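You operate a simulated robot arm through the tools that you are given. There is no shell and no other tool. Be economical: measure what you need, move in short steps, check, and stop when the job is done.

You are at the controls of a simulated robot arm. One attempt, no reset.

JOB
Put things in order on the top of the sideboard. At the end: the red round glue brush stands where the white lint roller stood; the orange vase is on the cream plate; the white lint roller stands where the orange vase stood; the brown glass jar stands where the red round glue brush stood; whatever was shut is shut again. Leave all else as you found it, and nothing knocked over.

It is judged by the outcome, as a careful person would: the job done as asked, and still so three seconds after it is handed in. It fails if anything else is knocked over, pushed out of place, dropped, spilled or broken.

ROBOT AND FRAMES
A 7-joint arm with a two-finger parallel gripper, fixed in place. Base frame: the origin is at the foot of the arm, x ahead of it, y to its left, z up; the work surface is at about z = 850. Units: mm, degrees, N and s.
With the tool pointing down near the work surface it reaches from about 240 to 680 mm from the base axis. Its first joint turns from -66.0 to 66.0 degrees. Payload 2.4 kg.
The tool frame sits at the grasp point between the pads (the TCP): z along the fingers, y along the line on which they close. The tips reach 30 mm beyond it. The gripper opens to 94 mm. The fingers are 28 mm wide and 10 mm thick; the gripper's body (50 by 96 mm) begins 55 mm behind the TCP.
Orientation is that of the tool frame in the base frame, as a unit quaternion [w, x, y, z]. With the fingers straight down and closing along the base's y, the tool's x points along the base's -x, its y along +y and its z along -z.

CONTROLS
- The arm moves only by the tool jog_arm. Its arguments are lists of equal length, an entry for each row: "xyz": the shift along the tool's x, y, z in units of 20 mm (1.0 is 20 mm), a list of three; "dr": the turn, a rotation vector about the tool's x, y, z in units of 6 degrees (1.0 is 6 degrees), a list of three. In form: {"xyz": [[tx, ty, tz], ...], "dr": [[wx, wy, wz], ...]}. A call has 1 to 10 rows; each row shifts and turns the commanded pose from where the row before left it, along the tool's axes as they then stand. "grip" is the finger opening in mm, from 0 to 94, set as the call begins (left out, the last holds). A call with a number of a shift or a turn outside -1 to 1 is refused whole. Rows are played at 5 a second. More than 50 mm and 8.6 degrees between two rows, or a gripper value outside its range, and nothing of the call is played. A pose out of reach is approached as far as the arm can. The call stops where the force on the tool passes 40 N (or 10 N more than at its start, if that is more) or the arm is blocked; 0.2 s more then pass. The fingers move at their own pace (about 153 mm/s each) and stop on an object; they squeeze with about 39 N. The grip force told is the motor's: it shows also when the fingers shut on nothing. Time passes only in rows, and 0.2 s behind the last, so rows that do not move let the fingers close. It gives the time, the measured TCP pose, the force on the tool (base axes), the opening and the grip force at its end, in the units of the frame above (readings bear some noise).
- Cameras (640 x 400 px; columns grow to the right, rows downward): "scene" is fixed at [50.5, 494.1, 1433]; the picture's right is [-0.54, -0.84, 0.00], its down [-0.57, 0.37, -0.73] and it looks along [0.62, -0.40, -0.68] (base axes); focal length 336 px, centre (320, 200). "wrist" rides on the gripper at [-37, 0, -58] in the tool frame; the picture's right is [0.00, -1.00, 0.00], its down [0.97, 0.00, -0.24] and it looks along [0.24, 0.00, 0.97] (tool axes); focal length 218 px, centre (320, 200).
- capture(camera): a new picture of that camera. It takes no simulated time.
- pixel_to_xyz(camera, pixels): for up to 12 pixels [column, row] of the newest picture of that camera ("zoom" is the newest enlarged one), the place [x, y, z] in the base frame of the surface seen there, good to about 3 mm. It takes no simulated time.
- close_up(camera, box): a new picture of the part [left, top, right, bottom] of that camera's present view, enlarged. It takes no simulated time.
- close_job(): hands the job in; it is judged then, once.

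Work in short steps. Measure before you move; look again where a grasp or a placing could have gone wrong, and mend it. You have 80 turns and 54 pictures in all, those below and enlarged ones among them. Open the gripper and draw the arm clear of the work before you hand the job in, unless the task says otherwise; then end with one line.

The tools are called after "Emit:" as a command line: name --argument value ..., lists and objects as JSON in quotes. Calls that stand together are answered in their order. jog_arm: Moves the arm, as the interface text tells. Its arguments: {"type":"object","properties":{"xyz":{"type":"array","items":{"type":"array","items":{"type":"number"}}},"dr":{"type":"array","items":{"type":"array","items":{"type":"number"}}},"grip":{"type":"number"}},"required":["xyz","dr"]} The other tools are called the same way: capture (camera) takes a picture; pixel_to_xyz (camera, pixels) gives the place of the surface under pixels of a picture; close_up (camera, box) takes an enlarged picture of a part of a camera's view; close_job () hands the job in.

At the start:

```text
t: 0.0
eef_pos: [434.6, -1.4, 1127.1]
orientation: [0.001, 0.0, 1.0, -0.001]
ft_force: [0.0, 0.6, -0.6]
width: 94.0
finger_force: 0.2
```

scene: 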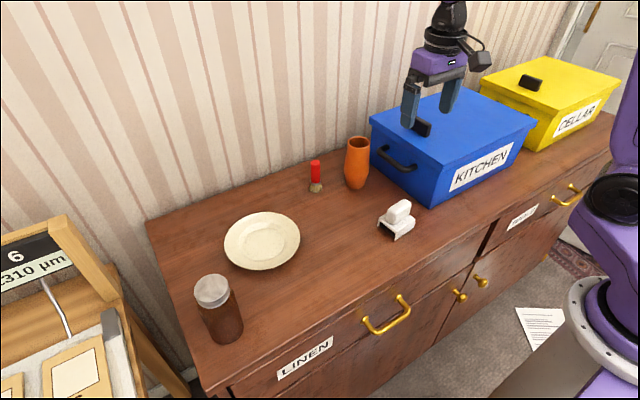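
wrist: 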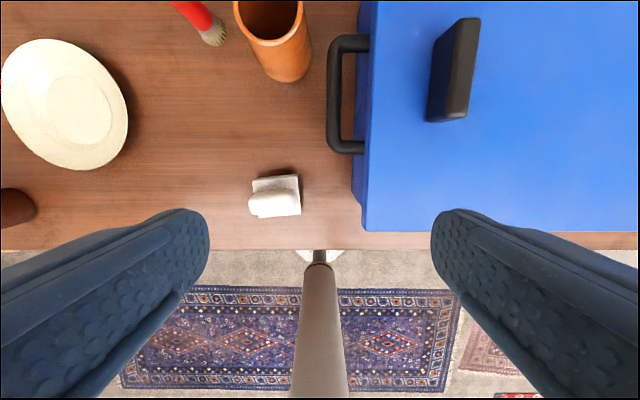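

The pictures show the plate at (262,240), the jar at (218,308), the brush at (316,175), the vase at (357,162) and a white object at (398,218). I'll enlarge these to identify and measure them.

Emit:
close_up --camera "scene" --box '[280, 120, 440, 250]'

Emit:
close_up --camera "scene" --box '[180, 190, 320, 360]'

```text
3.08 times, centred on (360, 185) of scene
```

zoom: 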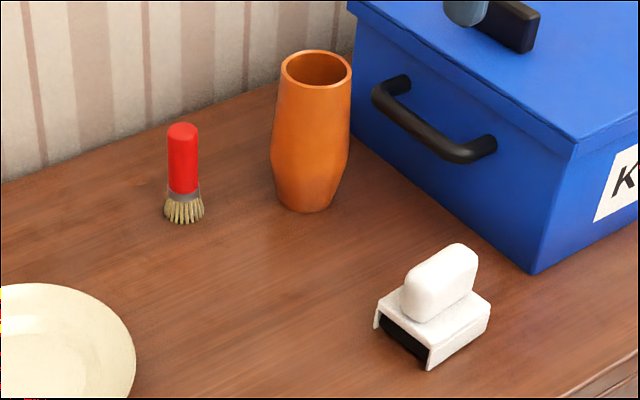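

```text
2.35 times, centred on (250, 275) of scene
```

zoom: 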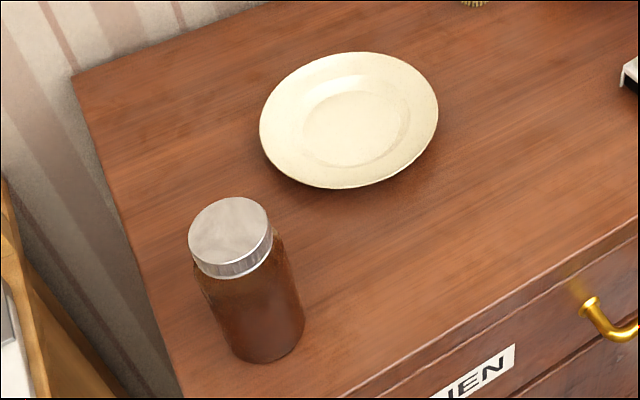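

The only white item is the handled piece at (398,218), so it must be the lint roller. I'll measure the key points in the scene view.

Emit:
pixel_to_xyz --camera "scene" --pixels '[[315, 162], [316, 178], [316, 190], [356, 143], [350, 142], [366, 144], [355, 186], [346, 170], [367, 172], [404, 202], [386, 213], [391, 209]]'

Emit:
pixel_to_xyz --camera "scene" --pixels '[[212, 283], [196, 290], [229, 288], [212, 275], [222, 340], [262, 240], [225, 240], [299, 240], [262, 213], [262, 270], [395, 237], [414, 219]]'

Emit:
pixel_to_xyz --camera "wrist" --pixels '[[254, 183], [297, 176], [300, 213], [251, 196], [275, 205], [285, 78], [268, 40], [240, 15], [300, 15], [213, 35], [15, 207], [66, 105]]'

```text
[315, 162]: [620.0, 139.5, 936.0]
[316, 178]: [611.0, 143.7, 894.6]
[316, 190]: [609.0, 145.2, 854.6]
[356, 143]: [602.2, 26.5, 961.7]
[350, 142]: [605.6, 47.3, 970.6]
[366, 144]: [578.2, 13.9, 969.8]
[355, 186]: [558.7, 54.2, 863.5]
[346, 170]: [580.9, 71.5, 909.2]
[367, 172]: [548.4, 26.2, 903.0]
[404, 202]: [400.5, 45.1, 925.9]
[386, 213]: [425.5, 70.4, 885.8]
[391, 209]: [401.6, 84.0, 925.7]
```

```text
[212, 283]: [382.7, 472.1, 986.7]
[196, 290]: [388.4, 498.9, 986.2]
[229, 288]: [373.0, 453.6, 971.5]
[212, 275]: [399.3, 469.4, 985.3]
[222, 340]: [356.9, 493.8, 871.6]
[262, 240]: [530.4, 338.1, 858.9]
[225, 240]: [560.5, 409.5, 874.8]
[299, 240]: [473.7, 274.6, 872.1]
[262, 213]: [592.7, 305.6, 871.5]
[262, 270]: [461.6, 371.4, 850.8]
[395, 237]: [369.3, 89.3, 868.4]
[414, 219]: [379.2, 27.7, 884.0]
```

```text
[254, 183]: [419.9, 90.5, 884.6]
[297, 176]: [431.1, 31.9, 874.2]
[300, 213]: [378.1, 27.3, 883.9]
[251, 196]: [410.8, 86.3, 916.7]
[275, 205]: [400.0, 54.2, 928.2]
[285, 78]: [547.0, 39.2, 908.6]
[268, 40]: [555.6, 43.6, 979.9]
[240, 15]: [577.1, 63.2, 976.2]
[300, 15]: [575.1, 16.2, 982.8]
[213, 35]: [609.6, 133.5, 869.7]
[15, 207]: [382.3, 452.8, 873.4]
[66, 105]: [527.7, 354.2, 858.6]
```

Next I'll measure what surrounds the vase: the box, its handle and the wall.

Emit:
pixel_to_xyz --camera "scene" --pixels '[[382, 151], [400, 164], [413, 168], [372, 120], [433, 160], [433, 206], [378, 160], [340, 130], [300, 150], [420, 128], [250, 175], [500, 110]]'

Emit:
pixel_to_xyz --camera "wrist" --pixels '[[332, 90], [328, 145], [345, 40], [362, 220], [375, 100], [375, 10], [450, 60], [235, 3], [270, 3], [303, 5], [255, 60], [312, 50]]'

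```text
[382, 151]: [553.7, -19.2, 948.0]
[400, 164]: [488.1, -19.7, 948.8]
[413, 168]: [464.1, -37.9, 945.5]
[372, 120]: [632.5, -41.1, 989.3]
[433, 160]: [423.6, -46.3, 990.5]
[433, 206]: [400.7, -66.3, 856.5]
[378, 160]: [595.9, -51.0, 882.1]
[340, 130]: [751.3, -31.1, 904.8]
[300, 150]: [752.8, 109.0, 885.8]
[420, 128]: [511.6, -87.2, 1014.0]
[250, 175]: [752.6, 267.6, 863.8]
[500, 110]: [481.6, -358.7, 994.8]
```

```text
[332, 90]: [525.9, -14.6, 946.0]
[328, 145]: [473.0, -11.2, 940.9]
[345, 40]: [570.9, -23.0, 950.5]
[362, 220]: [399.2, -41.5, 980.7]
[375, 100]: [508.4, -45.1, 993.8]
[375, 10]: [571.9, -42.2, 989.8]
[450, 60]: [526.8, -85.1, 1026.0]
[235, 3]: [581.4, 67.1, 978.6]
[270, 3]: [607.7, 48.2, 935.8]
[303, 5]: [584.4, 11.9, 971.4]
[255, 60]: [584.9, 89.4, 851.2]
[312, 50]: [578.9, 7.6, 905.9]
```

The vase axis is near (582,40), and the box handle reaches y≈-11. Closing along x, with the camera on the +y side, keeps the gripper clear of it, so I'll turn the tool -90° about z.

Emit:
jog_arm --xyz '[[0, 0, 0], [0, 0, 0], [0, 0, 0], [0, 0, 0], [0, 0, 0], [0, 0, 0], [0, 0, 0], [0, 0, 0], [0, 0, 0], [0, 0, 0]]' --dr '[[0, 0, -1], [0, 0, -1], [0, 0, -1], [0, 0, -1], [0, 0, -1], [0, 0, -1], [0, 0, -1], [0, 0, -1], [0, 0, -1], [0, 0, -1]]' --grip 94

Emit:
jog_arm --xyz '[[0, 0, 0], [0, 0, 0], [0, 0, 0], [0, 0, 0], [0, 0, 0]]' --dr '[[0, 0, -1], [0, 0, -1], [0, 0, -1], [0, 0, -1], [0, 0, -1]]'

```text
t: 2.2
eef_pos: [435.3, -1.4, 1128.0]
orientation: [0.0, -0.502, 0.865, -0.001]
ft_force: [-0.1, -0.1, -0.2]
width: 93.9
finger_force: 0.1
```

```text
t: 3.4
eef_pos: [434.8, -2.3, 1128.2]
orientation: [0.001, 0.708, -0.706, 0.0]
ft_force: [-0.9, -0.1, 0.2]
width: 94.1
finger_force: 0.1
```

The yaw is now right: tool x is -Y and tool y is -X. I'll move above the vase at (582,40).

Emit:
jog_arm --xyz '[[-0.265, -0.92, 0], [-0.265, -0.92, 0], [-0.265, -0.92, 0], [-0.265, -0.92, 0], [-0.265, -0.92, 0], [-0.265, -0.92, 0], [-0.265, -0.92, 0], [-0.265, -0.92, 0], [0, 0, 0]]' --dr '[[0, 0, 0], [0, 0, 0], [0, 0, 0], [0, 0, 0], [0, 0, 0], [0, 0, 0], [0, 0, 0], [0, 0, 0], [0, 0, 0]]'

Emit:
capture --camera "wrist"

```text
t: 5.4
eef_pos: [581.2, 41.6, 1126.5]
orientation: [-0.001, 0.707, -0.707, 0.0]
ft_force: [-0.6, -0.3, -0.2]
width: 94.3
finger_force: 0.2
```

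```text
49 pictures are left
```

wrist: 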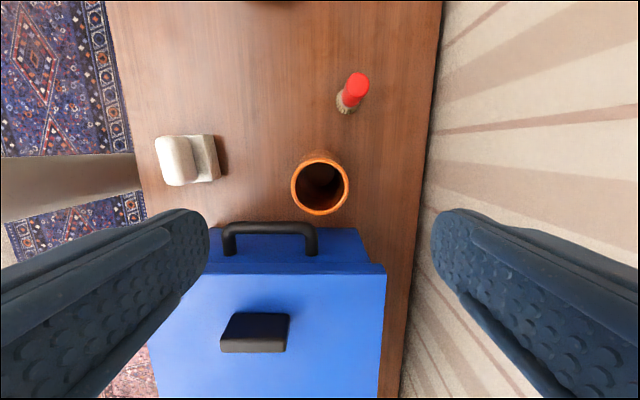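

The vase rim is centred at about (320,184). I'll measure the rim and the brush.

Emit:
pixel_to_xyz --camera "wrist" --pixels '[[293, 186], [347, 186], [320, 160], [320, 212], [301, 205], [339, 205], [310, 154], [357, 85], [350, 75], [368, 92], [345, 105], [190, 160]]'

```text
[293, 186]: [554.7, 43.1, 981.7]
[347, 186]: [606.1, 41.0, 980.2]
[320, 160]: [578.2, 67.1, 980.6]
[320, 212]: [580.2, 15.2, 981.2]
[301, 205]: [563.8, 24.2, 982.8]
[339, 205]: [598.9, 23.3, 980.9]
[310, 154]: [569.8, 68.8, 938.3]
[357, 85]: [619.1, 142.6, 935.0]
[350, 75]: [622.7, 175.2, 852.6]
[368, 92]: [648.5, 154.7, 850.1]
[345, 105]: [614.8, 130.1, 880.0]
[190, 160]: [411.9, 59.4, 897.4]
```

The rim centre is (580.4,41.3) and its top is at z 981. I'll descend 188 mm to z≈938.

Emit:
jog_arm --xyz '[[0, 0.04, 1], [0, 0, 1], [0, 0, 1], [0, 0, 1], [0, 0, 1], [0, 0, 1], [0, 0, 1], [0, 0, 1], [0, 0, 0.9], [0, 0, 0.5]]' --dr '[[0, 0, 0], [0, 0, 0], [0, 0, 0], [0, 0, 0], [0, 0, 0], [0, 0, 0], [0, 0, 0], [0, 0, 0], [0, 0, 0], [0, 0, 0]]'

Emit:
close_up --camera "scene" --box '[280, 60, 440, 220]'

```text
t: 7.6
eef_pos: [581.4, 39.7, 939.0]
orientation: [0.001, -0.706, 0.708, 0.0]
ft_force: [0.0, 1.4, 0.0]
width: 94.1
finger_force: 0.0
```

```text
2.50 times, centred on (360, 140) of scene
```

zoom: 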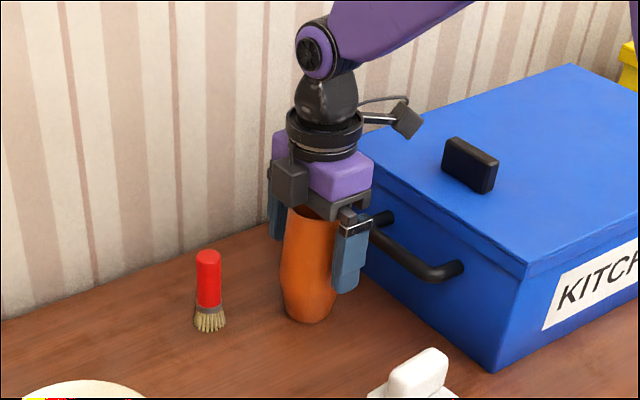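

The gripper straddles the vase with nothing touching, so I'll close on it.

Emit:
jog_arm --xyz '[[0, 0, 0], [0, 0, 0], [0, 0, 0], [0, 0, 0]]' --dr '[[0, 0, 0], [0, 0, 0], [0, 0, 0], [0, 0, 0]]' --grip 40

```text
t: 8.6
eef_pos: [581.5, 40.0, 940.9]
orientation: [0.0, -0.707, 0.707, 0.001]
ft_force: [0.8, 0.7, -0.2]
width: 60.9
finger_force: 39.1
```

It holds at a width of 60.9 mm. I'll lift 100 mm and check.

Emit:
jog_arm --xyz '[[0, 0, -0.5], [0, 0, -0.75], [0, 0, -0.75], [0, 0, -1], [0, 0, -1], [0, 0, -1], [0, 0, 0]]' --dr '[[0, 0, 0], [0, 0, 0], [0, 0, 0], [0, 0, 0], [0, 0, 0], [0, 0, 0], [0, 0, 0]]'

Emit:
capture --camera "scene"

```text
t: 10.2
eef_pos: [580.8, 39.6, 1040.4]
orientation: [-0.001, 0.707, -0.707, 0.001]
ft_force: [-0.2, -0.6, -1.4]
width: 61.1
finger_force: 38.9
```

```text
47 pictures are left
```

scene: 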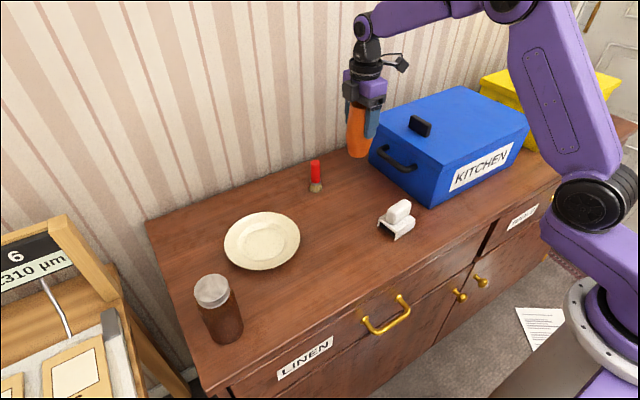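

The vase is lifted cleanly. I'll measure the plate rim more exactly.

Emit:
pixel_to_xyz --camera "scene" --pixels '[[227, 244], [298, 238], [262, 214], [262, 267], [238, 223], [288, 260], [236, 260], [286, 220], [262, 242], [245, 242], [280, 242], [262, 255]]'

```text
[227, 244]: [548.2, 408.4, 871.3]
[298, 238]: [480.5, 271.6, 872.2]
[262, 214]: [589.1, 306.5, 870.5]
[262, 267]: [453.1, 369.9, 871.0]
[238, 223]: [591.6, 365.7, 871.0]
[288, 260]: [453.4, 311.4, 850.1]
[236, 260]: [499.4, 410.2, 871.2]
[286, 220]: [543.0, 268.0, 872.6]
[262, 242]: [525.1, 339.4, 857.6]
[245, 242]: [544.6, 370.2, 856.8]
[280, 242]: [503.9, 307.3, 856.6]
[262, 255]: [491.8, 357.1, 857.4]
```

The plate centre is (521,339.5) and its well is at z 857. I'll carry the vase there at this height.

Emit:
jog_arm --xyz '[[-1, 0.2, 0], [-1, 0.2, 0], [-1, 0.2, 0], [-1, 0.2, 0], [-1, 0.2, 0], [-1, 0.2, 0], [-1, 0.2, 0], [-1, 0.2, 0], [-1, 0.2, 0], [-1, 0.2, 0]]' --dr '[[0, 0, 0], [0, 0, 0], [0, 0, 0], [0, 0, 0], [0, 0, 0], [0, 0, 0], [0, 0, 0], [0, 0, 0], [0, 0, 0], [0, 0, 0]]'

Emit:
jog_arm --xyz '[[-1, 0.2, 0], [-1, 0.2, 0], [-1, 0.2, 0], [-1, 0.2, 0], [-1, 0.2, 0], [0, 0, 0]]' --dr '[[0, 0, 0], [0, 0, 0], [0, 0, 0], [0, 0, 0], [0, 0, 0], [0, 0, 0]]'

```text
t: 12.4
eef_pos: [541.2, 241.4, 1040.2]
orientation: [-0.001, -0.707, 0.707, 0.0]
ft_force: [-1.0, -0.4, -2.6]
width: 61.0
finger_force: 38.5
```

```text
t: 13.8
eef_pos: [521.5, 337.7, 1038.1]
orientation: [0.0, 0.707, -0.707, 0.0]
ft_force: [-0.1, 0.9, -1.3]
width: 60.7
finger_force: 39.3
```

Now I'll lower it to just above the well.

Emit:
jog_arm --xyz '[[-0.05, 0, 1], [0, 0, 1], [0, 0, 1], [0, 0, 0.7], [0, 0, 0.4], [0, 0, 0.2], [0, 0, 0]]' --dr '[[0, 0, 0], [0, 0, 0], [0, 0, 0], [0, 0, 0], [0, 0, 0], [0, 0, 0], [0, 0, 0]]'

Emit:
close_up --camera "scene" --box '[190, 130, 340, 290]'

```text
t: 15.4
eef_pos: [521.4, 341.4, 954.4]
orientation: [0.0, 0.707, -0.707, 0.0]
ft_force: [0.2, 0.1, -1.9]
width: 61.3
finger_force: 39.2
```

```text
2.50 times, centred on (265, 210) of scene
```

zoom: 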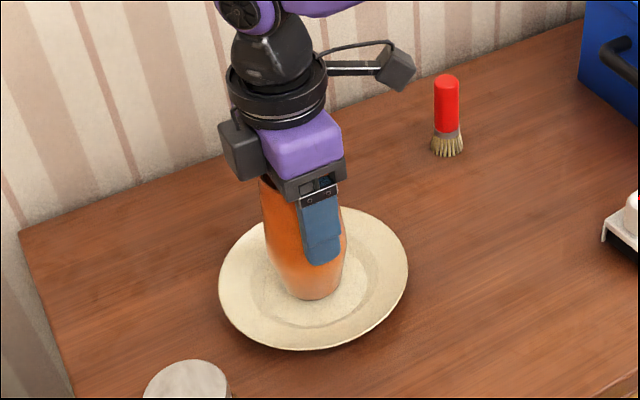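

The vase is over the middle of the plate, so I'll lower it in 1 mm steps.

Emit:
jog_arm --xyz '[[0, 0, 0.07], [0, 0, 0.05], [0, 0, 0.05], [0, 0, 0.05], [0, 0, 0.05], [0, 0, 0]]' --dr '[[0, 0, 0], [0, 0, 0], [0, 0, 0], [0, 0, 0], [0, 0, 0], [0, 0, 0]]'

```text
t: 16.8
eef_pos: [519.8, 341.4, 948.2]
orientation: [0.0, 0.707, -0.707, 0.0]
ft_force: [0.3, -0.3, -2.9]
width: 61.1
finger_force: 38.8
```

There is no contact yet, so I'll keep lowering.

Emit:
jog_arm --xyz '[[0, 0, 0.05], [0, 0, 0.05], [0, 0, 0]]' --dr '[[0, 0, 0], [0, 0, 0], [0, 0, 0]]'

```text
t: 17.6
eef_pos: [519.5, 341.9, 947.7]
orientation: [-0.002, 0.708, -0.707, -0.001]
ft_force: [-3.7, -1.3, 12.4]
width: 61.2
finger_force: 38.8
```

The force reads +12 N, so the vase is on the plate. I'll open gently and then retreat upward.

Emit:
jog_arm --xyz '[[0, 0, -0.05], [0, 0, 0], [0, 0, 0]]' --dr '[[0, 0, 0], [0, 0, 0], [0, 0, 0]]' --grip 90

Emit:
jog_arm --xyz '[[0, 0, -0.5], [0, 0, -1], [0, 0, -1], [0, 0, -1], [0, 0, -1], [0, 0, -1], [0, 0, -1], [0, 0, 0]]' --dr '[[0, 0, 0], [0, 0, 0], [0, 0, 0], [0, 0, 0], [0, 0, 0], [0, 0, 0], [0, 0, 0], [0, 0, 0]]'

Emit:
capture --camera "scene"

```text
t: 18.4
eef_pos: [520.5, 341.4, 946.7]
orientation: [0.0, 0.707, -0.707, 0.0]
ft_force: [-0.1, 0.7, 0.1]
width: 89.9
finger_force: 0.0
```

```text
t: 20.2
eef_pos: [523.7, 341.2, 1076.9]
orientation: [0.0, 0.707, -0.707, 0.0]
ft_force: [0.3, 0.3, 0.7]
width: 90.1
finger_force: 0.0
```

```text
45 pictures are left
```

scene: 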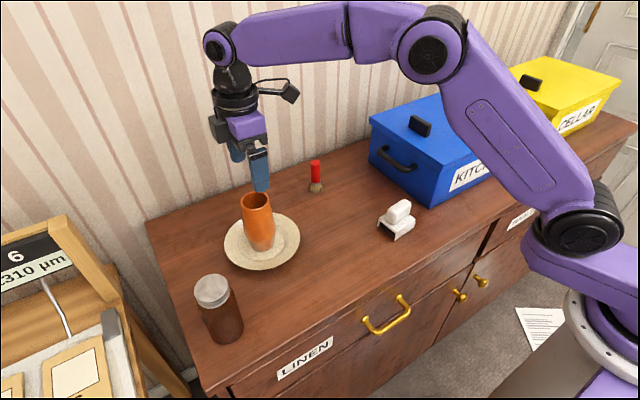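

The vase stands on the plate. Next I'll move above the lint roller at about (405,60).

Emit:
jog_arm --xyz '[[1, 0.42, 0], [1, 0.42, 0], [1, 0.42, 0], [1, 0.42, 0], [1, 0.42, 0], [1, 0.42, 0], [1, 0.42, 0], [1, 0.42, 0], [1, 0.42, 0], [1, 0.42, 0]]' --dr '[[0, 0, 0], [0, 0, 0], [0, 0, 0], [0, 0, 0], [0, 0, 0], [0, 0, 0], [0, 0, 0], [0, 0, 0], [0, 0, 0], [0, 0, 0]]'

Emit:
jog_arm --xyz '[[1, 0.42, 0], [1, 0.42, 0], [1, 0.42, 0], [1, 0.42, 0], [0, 0, 0]]' --dr '[[0, 0, 0], [0, 0, 0], [0, 0, 0], [0, 0, 0], [0, 0, 0]]'

Emit:
capture --camera "wrist"

```text
t: 22.4
eef_pos: [435.9, 140.6, 1079.9]
orientation: [0.0, 0.707, -0.707, 0.0]
ft_force: [-0.2, 0.3, -0.9]
width: 90.0
finger_force: 0.1
```

```text
t: 23.6
eef_pos: [405.6, 61.1, 1080.8]
orientation: [0.001, 0.707, -0.707, 0.0]
ft_force: [0.5, 0.4, 0.2]
width: 89.9
finger_force: 0.1
```

```text
44 pictures are left
```

wrist: 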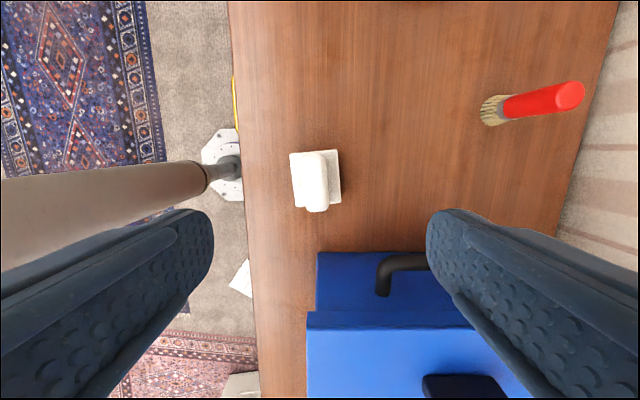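

The lint roller sits at (315,180) in the wrist view. I'll enlarge it and measure.

Emit:
close_up --camera "wrist" --box '[272, 135, 368, 225]'

Emit:
pixel_to_xyz --camera "wrist" --pixels '[[291, 155], [337, 151], [340, 201], [296, 206], [303, 165], [326, 165], [305, 200], [327, 200], [313, 155], [317, 209], [316, 180]]'

```text
4.44 times, centred on (320, 180) of wrist
```

zoom: 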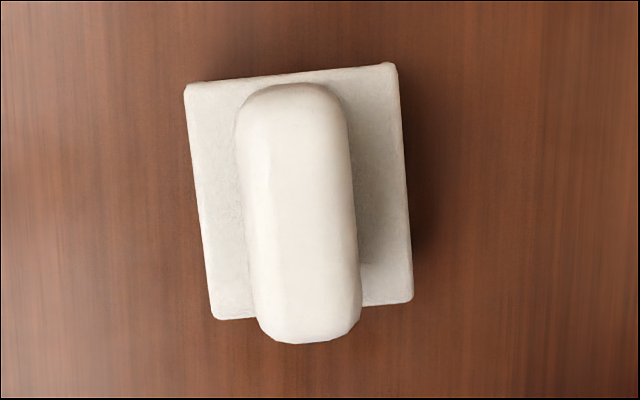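

```text
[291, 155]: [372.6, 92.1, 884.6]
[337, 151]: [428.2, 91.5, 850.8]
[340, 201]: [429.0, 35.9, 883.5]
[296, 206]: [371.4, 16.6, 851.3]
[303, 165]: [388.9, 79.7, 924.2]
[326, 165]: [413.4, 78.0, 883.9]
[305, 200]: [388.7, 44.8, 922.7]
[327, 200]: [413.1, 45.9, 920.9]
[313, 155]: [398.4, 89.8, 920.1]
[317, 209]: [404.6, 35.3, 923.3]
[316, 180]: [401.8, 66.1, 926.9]
```

The roller is turned about 6° and its handle centre is about (401.5,62.5), with the base top at 884 and the handle top at 927. I'll turn the tool -6° and descend.

Emit:
jog_arm --xyz '[[-0.07, 0.2, 0], [0, 0, 1], [0, 0, 1], [0, 0, 1], [0, 0, 1], [0, 0, 1], [0, 0, 1], [0, 0, 1], [0, 0, 0]]' --dr '[[0, 0, -1], [0, 0, 0], [0, 0, 0], [0, 0, 0], [0, 0, 0], [0, 0, 0], [0, 0, 0], [0, 0, 0], [0, 0, 0]]' --grip 70

Emit:
capture --camera "wrist"

```text
t: 25.6
eef_pos: [401.4, 63.9, 935.8]
orientation: [0.0, 0.743, -0.669, 0.0]
ft_force: [0.4, -0.2, -0.3]
width: 70.0
finger_force: 0.0
```

```text
42 pictures are left
```

wrist: 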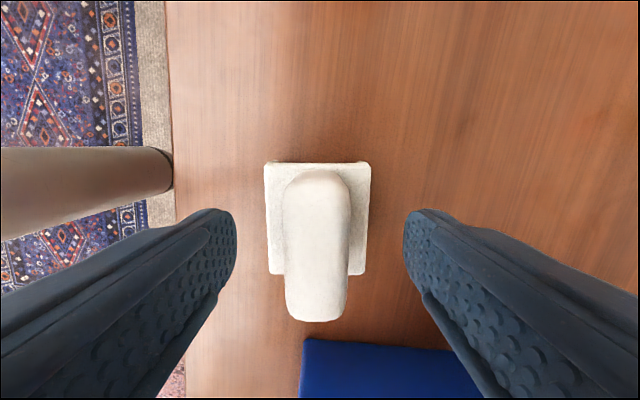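

The tool is aligned and centred. I'll go down 15 mm and close.

Emit:
jog_arm --xyz '[[0, 0, 0.5], [0, 0, 0.25], [0, 0, 0]]' --dr '[[0, 0, 0], [0, 0, 0], [0, 0, 0]]'

Emit:
jog_arm --xyz '[[0, 0, 0], [0, 0, 0], [0, 0, 0], [0, 0, 0]]' --dr '[[0, 0, 0], [0, 0, 0], [0, 0, 0], [0, 0, 0]]' --grip 10

```text
t: 26.4
eef_pos: [400.2, 62.8, 922.7]
orientation: [0.0, 0.744, -0.669, 0.0]
ft_force: [0.6, 0.4, -0.4]
width: 70.0
finger_force: 0.1
```

```text
t: 27.4
eef_pos: [400.4, 63.1, 920.6]
orientation: [0.0, 0.743, -0.669, 0.0]
ft_force: [-0.3, 1.2, -0.9]
width: 29.8
finger_force: 39.3
```

It is gripped at a width of 29.8 mm. I'll lift 100 mm and turn back +6°.

Emit:
jog_arm --xyz '[[0, 0, -0.5], [0, 0, -0.75], [0, 0, -0.75], [0, 0, -1], [0, 0, -1], [0, 0, -1], [0, 0, 0], [0, 0, 0]]' --dr '[[0, 0, 0], [0, 0, 0], [0, 0, 0], [0, 0, 0], [0, 0, 0], [0, 0, 0], [0, 0, 1], [0, 0, 0]]'

Emit:
capture --camera "scene"

```text
t: 29.2
eef_pos: [400.3, 64.6, 1023.0]
orientation: [-0.001, -0.707, 0.708, 0.0]
ft_force: [0.4, 0.9, -2.1]
width: 29.8
finger_force: 39.0
```

```text
41 pictures are left
```

scene: 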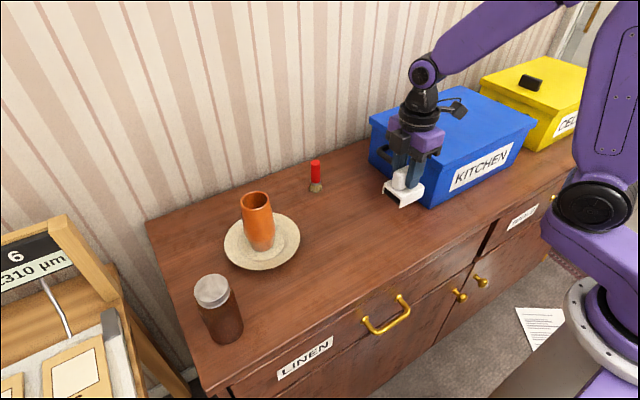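

The roller is lifted level. I'll carry it to the vase's old place at (580.5,41).

Emit:
jog_arm --xyz '[[0.11, -0.9, 0], [0.11, -0.9, 0], [0.11, -0.9, 0], [0.11, -0.9, 0], [0.11, -0.9, 0], [0.11, -0.9, 0], [0.11, -0.9, 0], [0.11, -0.9, 0], [0.11, -0.9, 0], [0.11, -0.9, 0]]' --dr '[[0, 0, 0], [0, 0, 0], [0, 0, 0], [0, 0, 0], [0, 0, 0], [0, 0, 0], [0, 0, 0], [0, 0, 0], [0, 0, 0], [0, 0, 0]]'

Emit:
jog_arm --xyz '[[0, 0, 1], [0, 0, 1], [0, 0, 1], [0, 0, 1], [0, 0, 0.5], [0, 0, 0]]' --dr '[[0, 0, 0], [0, 0, 0], [0, 0, 0], [0, 0, 0], [0, 0, 0], [0, 0, 0]]'

```text
t: 31.4
eef_pos: [580.4, 42.0, 1022.0]
orientation: [0.001, 0.707, -0.707, 0.0]
ft_force: [0.0, 0.5, -1.5]
width: 29.8
finger_force: 39.0
```

```text
t: 32.8
eef_pos: [580.1, 41.4, 931.1]
orientation: [0.0, -0.707, 0.707, 0.0]
ft_force: [0.9, 0.1, -0.7]
width: 29.9
finger_force: 39.1
```

It is 10 mm above the surface. I'll lower it finely until it touches.

Emit:
jog_arm --xyz '[[0, 0, 0.2], [0, 0, 0.1], [0, 0, 0.05], [0, 0, 0.05], [0, 0, 0.05], [0, 0, 0]]' --dr '[[0, 0, 0], [0, 0, 0], [0, 0, 0], [0, 0, 0], [0, 0, 0], [0, 0, 0]]'

```text
t: 34.2
eef_pos: [579.3, 41.1, 924.0]
orientation: [0.0, 0.707, -0.707, 0.0]
ft_force: [-0.2, -0.5, -1.0]
width: 29.9
finger_force: 38.6
```

There is no contact yet, so I'll continue.

Emit:
jog_arm --xyz '[[0, 0, 0.05], [0, 0, 0.05], [0, 0, 0]]' --dr '[[0, 0, 0], [0, 0, 0], [0, 0, 0]]'

```text
t: 35.0
eef_pos: [579.3, 42.0, 921.8]
orientation: [-0.001, 0.707, -0.707, 0.001]
ft_force: [-0.5, 1.5, 3.6]
width: 29.6
finger_force: 38.8
```

Contact reads about +4 N. I'll open and retreat up.

Emit:
jog_arm --xyz '[[0, 0, 0.03], [0, 0, 0]]' --dr '[[0, 0, 0], [0, 0, 0]]'

Emit:
jog_arm --xyz '[[0, 0, 0], [0, 0, 0], [0, 0, 0]]' --dr '[[0, 0, 0], [0, 0, 0], [0, 0, 0]]' --grip 70

Emit:
jog_arm --xyz '[[0, 0, -0.5], [0, 0, -1], [0, 0, -1], [0, 0, -1], [0, 0, -1], [0, 0, -1], [0, 0, -1], [0, 0, 0]]' --dr '[[0, 0, 0], [0, 0, 0], [0, 0, 0], [0, 0, 0], [0, 0, 0], [0, 0, 0], [0, 0, 0], [0, 0, 0]]'

Emit:
capture --camera "wrist"

```text
t: 35.6
eef_pos: [579.4, 40.8, 921.7]
orientation: [-0.001, 0.707, -0.707, 0.0]
ft_force: [-0.9, 1.9, 14.1]
width: 29.8
finger_force: 39.3
```

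```text
t: 36.4
eef_pos: [578.7, 40.9, 920.7]
orientation: [0.0, 0.708, -0.707, 0.0]
ft_force: [0.4, 0.6, -0.2]
width: 70.0
finger_force: 0.1
```

```text
t: 38.2
eef_pos: [581.7, 41.0, 1051.0]
orientation: [0.001, 0.707, -0.707, 0.0]
ft_force: [-0.3, 1.1, 0.1]
width: 69.8
finger_force: 0.1
```

```text
40 pictures are left
```

wrist: 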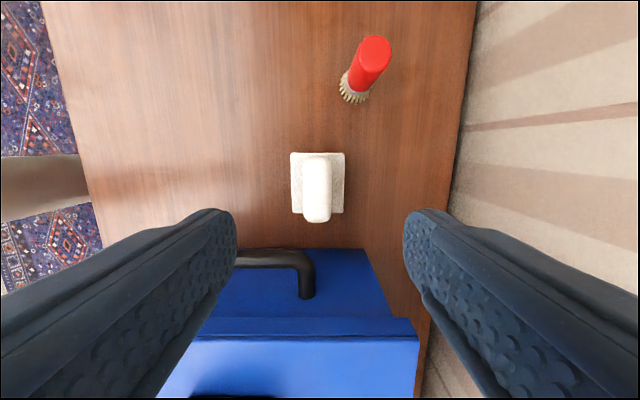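

The roller stands at its target. I'll move above the brush at about (617,141).

Emit:
jog_arm --xyz '[[-1, -0.36, 0], [-1, -0.36, 0], [-1, -0.36, 0], [-1, -0.36, 0], [-1, -0.36, 0], [0, 0, 0]]' --dr '[[0, 0, 0], [0, 0, 0], [0, 0, 0], [0, 0, 0], [0, 0, 0], [0, 0, 0]]'

Emit:
close_up --camera "wrist" --box '[260, 120, 380, 240]'

```text
t: 39.6
eef_pos: [616.7, 142.6, 1050.8]
orientation: [0.0, 0.707, -0.707, -0.001]
ft_force: [0.6, 0.3, -0.1]
width: 70.1
finger_force: 0.1
```

```text
3.33 times, centred on (320, 180) of wrist
```

zoom: 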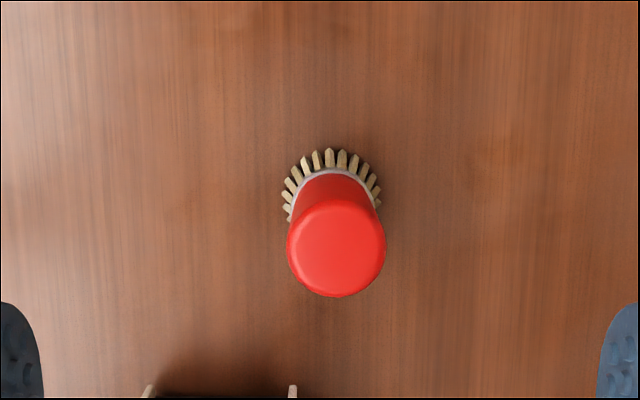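

Now I'll measure the brush top and bristles.

Emit:
pixel_to_xyz --camera "zoom" --pixels '[[336, 248], [292, 248], [381, 248], [336, 292], [336, 205], [330, 155], [288, 205], [376, 200], [330, 182]]'

```text
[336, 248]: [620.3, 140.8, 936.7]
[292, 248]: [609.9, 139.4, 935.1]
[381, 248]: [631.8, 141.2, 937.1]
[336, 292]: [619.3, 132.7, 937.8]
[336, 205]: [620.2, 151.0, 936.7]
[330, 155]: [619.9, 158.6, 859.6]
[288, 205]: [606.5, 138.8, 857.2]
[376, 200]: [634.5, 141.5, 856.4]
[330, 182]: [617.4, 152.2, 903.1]
```

The brush axis is (620.3,141) with its top at 937. I'll descend to z≈912 around the red handle.

Emit:
jog_arm --xyz '[[0.03, -0.17, 1], [0, 0, 1], [0, 0, 1], [0, 0, 1], [0, 0, 1], [0, 0, 1], [0, 0, 0.95], [0, 0, 0]]' --dr '[[0, 0, 0], [0, 0, 0], [0, 0, 0], [0, 0, 0], [0, 0, 0], [0, 0, 0], [0, 0, 0], [0, 0, 0]]'

Emit:
jog_arm --xyz '[[0, 0, 0], [0, 0, 0], [0, 0, 0], [0, 0, 0]]' --dr '[[0, 0, 0], [0, 0, 0], [0, 0, 0], [0, 0, 0]]' --grip 10

```text
t: 41.4
eef_pos: [619.5, 140.0, 913.0]
orientation: [0.0, 0.707, -0.707, 0.0]
ft_force: [0.4, 0.2, -0.1]
width: 70.0
finger_force: 0.1
```

```text
t: 42.4
eef_pos: [617.8, 139.0, 913.8]
orientation: [0.001, -0.707, 0.707, 0.0]
ft_force: [-0.4, 0.9, -0.1]
width: 23.3
finger_force: 38.9
```

It is gripped at 23.3 mm. I'll lift it 120 mm and carry it to the roller's old place at (401,62.5).

Emit:
jog_arm --xyz '[[0, 0, -0.5], [0, 0, -0.75], [0, 0, -0.75], [0, 0, -1], [0, 0, -1], [0, 0, -1], [0, 0, -1], [0, 0, 0]]' --dr '[[0, 0, 0], [0, 0, 0], [0, 0, 0], [0, 0, 0], [0, 0, 0], [0, 0, 0], [0, 0, 0], [0, 0, 0]]'

Emit:
capture --camera "scene"

Emit:
jog_arm --xyz '[[0.39, 1, 0], [0.39, 1, 0], [0.39, 1, 0], [0.39, 1, 0], [0.39, 1, 0], [0.39, 1, 0], [0.39, 1, 0], [0.39, 1, 0], [0.39, 1, 0], [0.39, 1, 0]]' --dr '[[0, 0, 0], [0, 0, 0], [0, 0, 0], [0, 0, 0], [0, 0, 0], [0, 0, 0], [0, 0, 0], [0, 0, 0], [0, 0, 0], [0, 0, 0]]'

Emit:
jog_arm --xyz '[[0, 0.9, 0], [0, 0, 0]]' --dr '[[0, 0, 0], [0, 0, 0]]'

```text
t: 44.2
eef_pos: [619.3, 140.7, 1029.4]
orientation: [0.0, 0.707, -0.707, 0.0]
ft_force: [0.4, -0.6, -0.2]
width: 23.3
finger_force: 38.9
```

```text
38 pictures are left
```

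scene: 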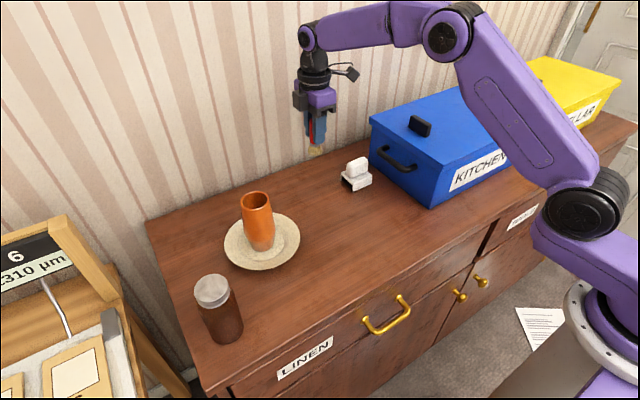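

```text
t: 46.4
eef_pos: [421.4, 62.7, 1031.9]
orientation: [0.0, -0.707, 0.707, 0.0]
ft_force: [-0.6, -0.2, -0.7]
width: 23.5
finger_force: 39.1
```

```text
t: 47.0
eef_pos: [403.3, 62.9, 1031.4]
orientation: [-0.001, -0.707, 0.707, 0.0]
ft_force: [0.5, -0.5, -0.1]
width: 23.5
finger_force: 38.7
```

The brush is over the place. I'll lower it to about 8 mm above touch.

Emit:
jog_arm --xyz '[[0, 0.05, 1], [0, 0, 1], [0, 0, 1], [0, 0, 1], [0, 0, 1], [0, 0, 0.6], [0, 0, 0]]' --dr '[[0, 0, 0], [0, 0, 0], [0, 0, 0], [0, 0, 0], [0, 0, 0], [0, 0, 0], [0, 0, 0]]'

Emit:
jog_arm --xyz '[[0, 0, 0.1], [0, 0, 0.1], [0, 0, 0.05], [0, 0, 0.05], [0, 0, 0.03], [0, 0, 0]]' --dr '[[0, 0, 0], [0, 0, 0], [0, 0, 0], [0, 0, 0], [0, 0, 0], [0, 0, 0]]'

```text
t: 48.6
eef_pos: [399.2, 62.8, 917.6]
orientation: [-0.001, 0.707, -0.707, 0.0]
ft_force: [0.2, -0.3, -0.6]
width: 23.7
finger_force: 39.8
```

```text
t: 50.0
eef_pos: [401.1, 62.8, 912.0]
orientation: [-0.001, -0.707, 0.707, -0.001]
ft_force: [-1.7, -0.5, 6.1]
width: 23.5
finger_force: 38.5
```

The force reads 6 N, so the brush is touching. I'll release and rise.

Emit:
jog_arm --xyz '[[0, 0, 0], [0, 0, 0], [0, 0, 0]]' --dr '[[0, 0, 0], [0, 0, 0], [0, 0, 0]]' --grip 80

Emit:
jog_arm --xyz '[[0, 0, -0.5], [0, 0, -1], [0, 0, -1], [0, 0, -1], [0, 0, -1], [0, 0, -1], [0, 0, -1], [0, 0, -1], [0, 0, -1], [0, 0, -1]]' --dr '[[0, 0, 0], [0, 0, 0], [0, 0, 0], [0, 0, 0], [0, 0, 0], [0, 0, 0], [0, 0, 0], [0, 0, 0], [0, 0, 0], [0, 0, 0]]'

Emit:
capture --camera "scene"

```text
t: 50.8
eef_pos: [400.9, 63.6, 911.8]
orientation: [0.001, -0.707, 0.707, 0.0]
ft_force: [0.4, 0.3, -0.3]
width: 80.0
finger_force: 0.0
```

```text
t: 53.0
eef_pos: [399.9, 62.9, 1103.6]
orientation: [0.0, 0.707, -0.707, 0.0]
ft_force: [0.0, 0.0, -0.4]
width: 80.2
finger_force: 0.0
```

```text
37 pictures are left
```

scene: 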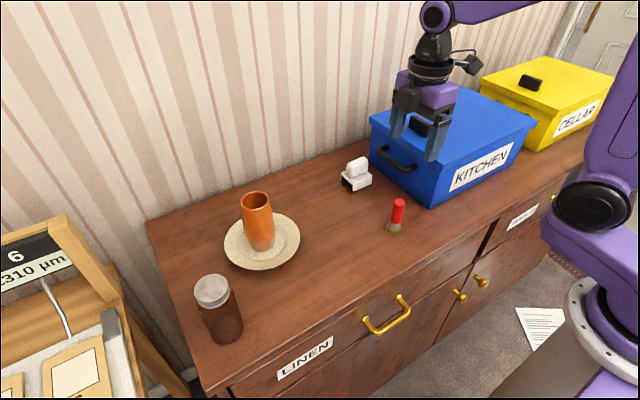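

The brush stands well. I'll go to the jar at about (383,472).

Emit:
jog_arm --xyz '[[-1, 0.045, 0], [-1, 0.045, 0], [-1, 0.045, 0], [-1, 0.045, 0], [-1, 0.045, 0], [-1, 0.045, 0], [-1, 0.045, 0], [-1, 0.045, 0], [-1, 0.045, 0], [-1, 0.045, 0]]' --dr '[[0, 0, 0], [0, 0, 0], [0, 0, 0], [0, 0, 0], [0, 0, 0], [0, 0, 0], [0, 0, 0], [0, 0, 0], [0, 0, 0], [0, 0, 0]]' --grip 94

Emit:
jog_arm --xyz '[[-1, 0.045, 0], [-1, 0.045, 0], [-1, 0.045, 0], [-1, 0.045, 0], [-1, 0.045, 0], [-1, 0.045, 0], [-1, 0.045, 0], [-1, 0.045, 0], [-1, 0.045, 0], [-0.8, 0.045, 0]]' --dr '[[0, 0, 0], [0, 0, 0], [0, 0, 0], [0, 0, 0], [0, 0, 0], [0, 0, 0], [0, 0, 0], [0, 0, 0], [0, 0, 0], [0, 0, 0]]'

Emit:
capture --camera "wrist"

```text
t: 55.2
eef_pos: [389.7, 262.7, 1101.0]
orientation: [0.0, 0.708, -0.707, 0.0]
ft_force: [0.2, 0.2, 0.4]
width: 93.7
finger_force: 0.1
```

```text
t: 57.4
eef_pos: [384.5, 461.4, 1102.7]
orientation: [0.0, -0.707, 0.707, 0.001]
ft_force: [0.1, 0.3, -0.2]
width: 94.0
finger_force: 0.1
```

```text
36 pictures are left
```

wrist: 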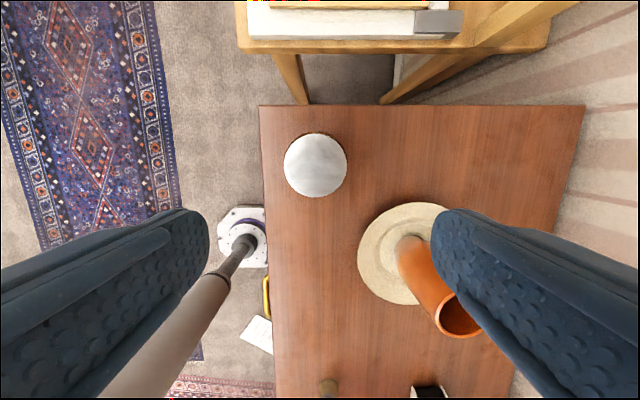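

The jar lid is centred near (316,165). I'll measure it.

Emit:
pixel_to_xyz --camera "wrist" --pixels '[[287, 165], [344, 165], [316, 136], [316, 194], [298, 143], [335, 187], [316, 165], [280, 165], [372, 290], [460, 320]]'

Emit:
close_up --camera "scene" --box '[150, 150, 310, 350]'

```text
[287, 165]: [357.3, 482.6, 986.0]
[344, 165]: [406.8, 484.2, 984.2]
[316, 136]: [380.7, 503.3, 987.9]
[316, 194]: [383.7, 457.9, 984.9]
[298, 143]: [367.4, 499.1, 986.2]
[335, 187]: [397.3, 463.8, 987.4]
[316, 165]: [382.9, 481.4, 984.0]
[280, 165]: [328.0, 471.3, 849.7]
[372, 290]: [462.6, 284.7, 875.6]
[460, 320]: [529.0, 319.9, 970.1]
```

```text
2.00 times, centred on (230, 250) of scene
```

zoom: 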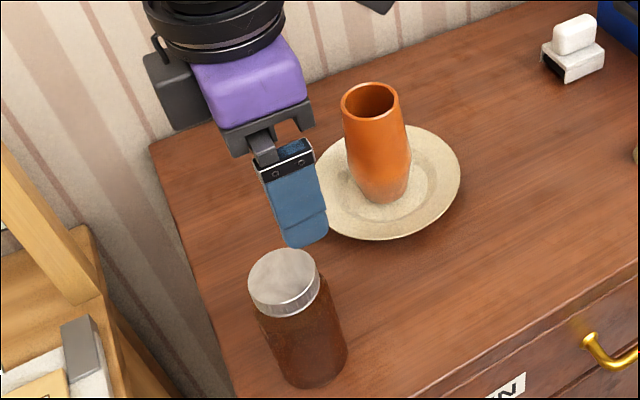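

The jar axis is (382,481.5) with its top at 986. I'll move over it and descend to z≈941.

Emit:
jog_arm --xyz '[[-1, 0.07, 0], [0, 0, 1], [0, 0, 1], [0, 0, 1], [0, 0, 1], [0, 0, 1], [0, 0, 1], [0, 0, 1], [0, 0, 1], [0, 0, 0]]' --dr '[[0, 0, 0], [0, 0, 0], [0, 0, 0], [0, 0, 0], [0, 0, 0], [0, 0, 0], [0, 0, 0], [0, 0, 0], [0, 0, 0], [0, 0, 0]]'

Emit:
close_up --camera "scene" --box '[150, 150, 310, 350]'

```text
t: 59.6
eef_pos: [380.5, 478.0, 943.3]
orientation: [0.0, -0.707, 0.707, 0.0]
ft_force: [0.2, 0.5, 0.9]
width: 94.0
finger_force: 0.1
```

```text
2.00 times, centred on (230, 250) of scene
```

zoom: 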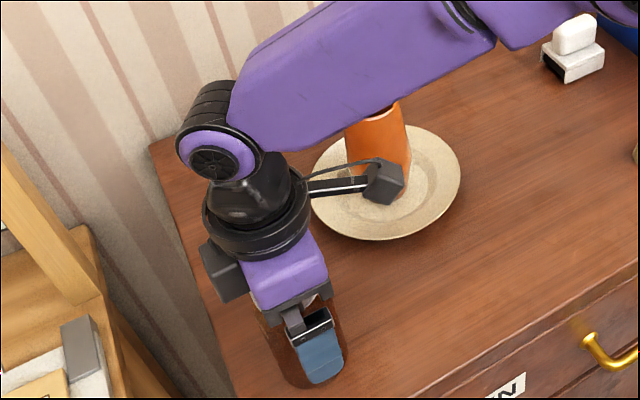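

The pads straddle the jar below its lid, so I'll close.

Emit:
jog_arm --xyz '[[0, 0, 0], [0, 0, 0], [0, 0, 0], [0, 0, 0]]' --dr '[[0, 0, 0], [0, 0, 0], [0, 0, 0], [0, 0, 0]]' --grip 40

Emit:
jog_arm --xyz '[[0, 0, -0.4], [0, 0, -0.6], [0, 0, -1], [0, 0, -1], [0, 0, 0]]' --dr '[[0, 0, 0], [0, 0, 0], [0, 0, 0], [0, 0, 0], [0, 0, 0]]'

Emit:
capture --camera "scene"

```text
t: 60.6
eef_pos: [379.9, 477.9, 942.4]
orientation: [0.0, 0.707, -0.707, 0.0]
ft_force: [0.0, 0.0, -0.1]
width: 60.1
finger_force: 39.2
```

```text
t: 61.8
eef_pos: [381.8, 477.7, 1000.6]
orientation: [0.0, -0.707, 0.707, 0.001]
ft_force: [-0.4, 0.5, -2.9]
width: 60.3
finger_force: 38.9
```

```text
33 pictures are left
```

scene: 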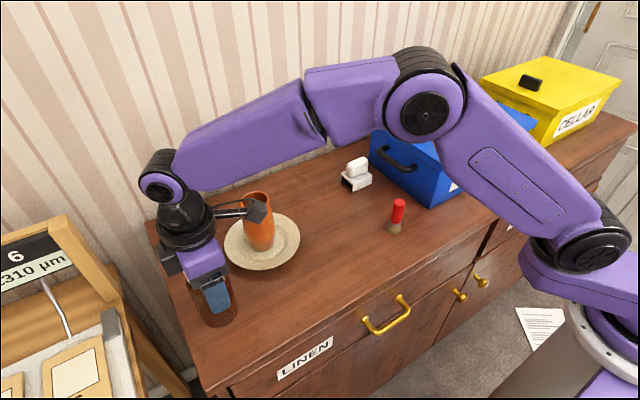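

The jar is up. The direct line passes the vase, so I'll detour: rise 60 mm more, go along x≈381 to y=141, then move out in x.

Emit:
jog_arm --xyz '[[0, 0, -1], [0, 0, -1], [0, 0, -1], [0.85, 0, 0], [1, 0, 0], [1, 0, 0], [1, 0, 0], [1, 0, 0], [1, 0, 0], [1, 0, 0]]' --dr '[[0, 0, 0], [0, 0, 0], [0, 0, 0], [0, 0, 0], [0, 0, 0], [0, 0, 0], [0, 0, 0], [0, 0, 0], [0, 0, 0], [0, 0, 0]]'

Emit:
jog_arm --xyz '[[1, 0, 0], [1, 0, 0], [1, 0, 0], [1, 0, 0], [1, 0, 0], [1, 0, 0], [1, 0, 0], [1, 0, 0], [1, 0, 0], [1, 0, 0]]' --dr '[[0, 0, 0], [0, 0, 0], [0, 0, 0], [0, 0, 0], [0, 0, 0], [0, 0, 0], [0, 0, 0], [0, 0, 0], [0, 0, 0], [0, 0, 0]]'

Emit:
jog_arm --xyz '[[0, -1, 0], [0, -1, 0], [0, -1, 0], [0, -1, 0], [0, -1, 0], [0, -1, 0], [0, -1, 0], [0, -1, 0], [0, -1, 0], [0, -1, 0]]' --dr '[[0, 0, 0], [0, 0, 0], [0, 0, 0], [0, 0, 0], [0, 0, 0], [0, 0, 0], [0, 0, 0], [0, 0, 0], [0, 0, 0], [0, 0, 0]]'

Emit:
jog_arm --xyz '[[0, -1, 0], [0, -0.95, 0], [0, 0, 0]]' --dr '[[0, 0, 0], [0, 0, 0], [0, 0, 0]]'

Emit:
capture --camera "scene"

```text
t: 64.0
eef_pos: [379.7, 342.7, 1060.5]
orientation: [0.0, -0.707, 0.707, 0.0]
ft_force: [0.3, 0.5, -2.8]
width: 60.1
finger_force: 38.9
```

```text
t: 66.2
eef_pos: [381.8, 139.6, 1064.0]
orientation: [-0.001, 0.707, -0.707, 0.0]
ft_force: [0.9, -0.4, -2.8]
width: 59.9
finger_force: 39.7
```

```text
t: 68.4
eef_pos: [579.9, 138.8, 1062.6]
orientation: [0.0, 0.707, -0.707, 0.0]
ft_force: [-0.6, 0.7, -3.3]
width: 60.2
finger_force: 39.1
```

```text
t: 69.2
eef_pos: [618.7, 143.1, 1062.6]
orientation: [0.0, 0.707, -0.707, -0.001]
ft_force: [0.4, 0.4, -2.3]
width: 59.8
finger_force: 38.9
```

```text
32 pictures are left
```

scene: 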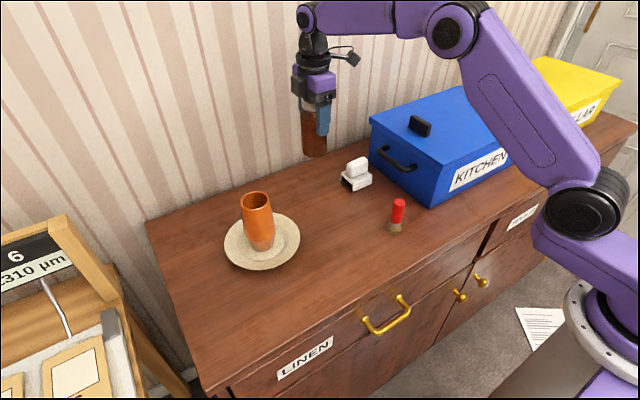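

The jar is over the brush's old place. I'll lower it.

Emit:
jog_arm --xyz '[[0.07, -0.04, 1], [0, 0, 1], [0, 0, 1], [0, 0, 1], [0, 0, 1], [0, 0, 0.55], [0, 0, 0]]' --dr '[[0, 0, 0], [0, 0, 0], [0, 0, 0], [0, 0, 0], [0, 0, 0], [0, 0, 0], [0, 0, 0]]'

Emit:
jog_arm --xyz '[[0, 0, 0.15], [0, 0, 0.1], [0, 0, 0.05], [0, 0, 0.05], [0, 0, 0.03], [0, 0, 0]]' --dr '[[0, 0, 0], [0, 0, 0], [0, 0, 0], [0, 0, 0], [0, 0, 0], [0, 0, 0]]'

```text
t: 70.8
eef_pos: [619.0, 139.6, 952.1]
orientation: [0.001, -0.707, 0.707, 0.0]
ft_force: [0.8, 1.2, -2.2]
width: 59.8
finger_force: 39.1
```

```text
t: 72.2
eef_pos: [618.8, 139.9, 944.7]
orientation: [-0.001, -0.707, 0.707, 0.0]
ft_force: [0.2, 0.7, -2.7]
width: 60.1
finger_force: 39.0
```

There is no contact yet, so I'll go a little more.

Emit:
jog_arm --xyz '[[0, 0, 0.05], [0, 0, 0.04], [0, 0, 0]]' --dr '[[0, 0, 0], [0, 0, 0], [0, 0, 0]]'

```text
t: 73.0
eef_pos: [619.4, 140.0, 942.8]
orientation: [0.0, 0.708, -0.707, -0.001]
ft_force: [-0.5, -0.3, -2.7]
width: 59.7
finger_force: 39.1
```

Still no contact. I'll continue in 1 mm steps.

Emit:
jog_arm --xyz '[[0, 0, 0.04], [0, 0, 0.03], [0, 0, 0]]' --dr '[[0, 0, 0], [0, 0, 0], [0, 0, 0]]'

```text
t: 73.8
eef_pos: [619.1, 141.3, 942.8]
orientation: [0.002, -0.707, 0.708, 0.0]
ft_force: [-2.5, 2.7, 6.3]
width: 59.6
finger_force: 39.2
```

The force is up by 9 N, so the jar is seated. I'll open and rise.

Emit:
jog_arm --xyz '[[0, 0, 0], [0, 0, 0], [0, 0, 0]]' --dr '[[0, 0, 0], [0, 0, 0], [0, 0, 0]]' --grip 90

Emit:
jog_arm --xyz '[[0, 0, -0.5], [0, 0, -1], [0, 0, -1], [0, 0, -1], [0, 0, -1], [0, 0, -1], [0, 0, -1], [0, 0, -1], [0, 0, -1], [0, 0, 0]]' --dr '[[0, 0, 0], [0, 0, 0], [0, 0, 0], [0, 0, 0], [0, 0, 0], [0, 0, 0], [0, 0, 0], [0, 0, 0], [0, 0, 0], [0, 0, 0]]'

Emit:
jog_arm --xyz '[[0, 1, 0], [0, 1, 0], [0, 1, 0], [0, 1, 0], [0, 1, 0], [0, 1, 0], [0, 1, 0], [0, 1, 0], [0, 1, 0]]' --dr '[[0, 0, 0], [0, 0, 0], [0, 0, 0], [0, 0, 0], [0, 0, 0], [0, 0, 0], [0, 0, 0], [0, 0, 0], [0, 0, 0]]'

Emit:
capture --camera "scene"

```text
t: 74.6
eef_pos: [620.2, 140.2, 941.5]
orientation: [0.0, -0.707, 0.707, 0.0]
ft_force: [0.1, 0.2, -0.2]
width: 89.8
finger_force: 0.0
```

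```text
t: 76.8
eef_pos: [621.2, 142.5, 1110.6]
orientation: [-0.001, -0.707, 0.708, -0.001]
ft_force: [0.5, 0.4, 0.6]
width: 90.0
finger_force: 0.1
```

```text
t: 78.8
eef_pos: [440.2, 139.1, 1109.8]
orientation: [0.001, -0.707, 0.707, 0.001]
ft_force: [-0.3, -0.2, -0.5]
width: 89.9
finger_force: 0.1
```

```text
31 pictures are left
```

scene: 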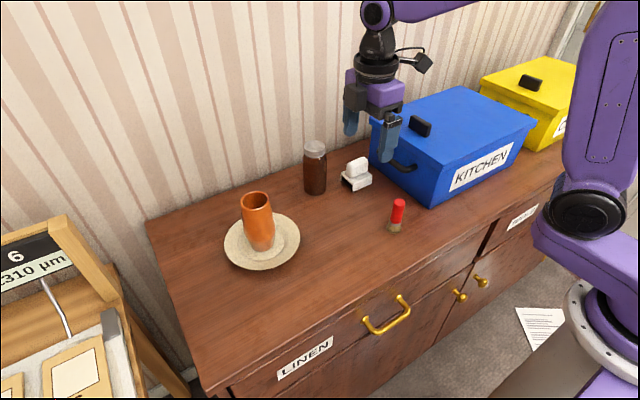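

Everything appears in place and nothing was opened. I'll take one enlarged check before handing in.

Emit:
close_up --camera "scene" --box '[210, 130, 430, 280]'

```text
2.67 times, centred on (320, 205) of scene
```

zoom: 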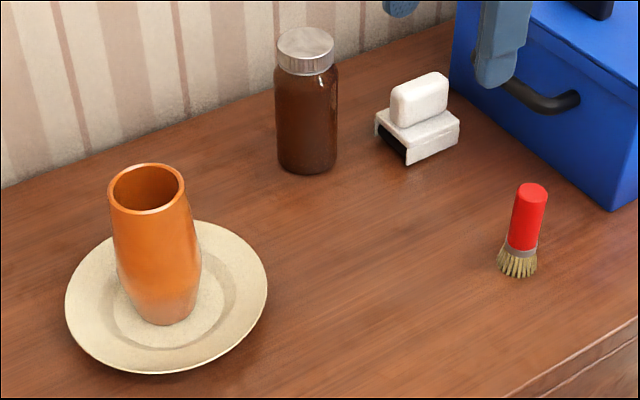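

All four items stand upright in their places and the arm is clear with the gripper open, so I'm handing in.

Emit:
close_job

```text
The job is handed in.
```

The job is handed in: the vase is on the plate, the lint roller, brush and jar stand in their new places, nothing was knocked over, and I opened nothing that needed shutting again.
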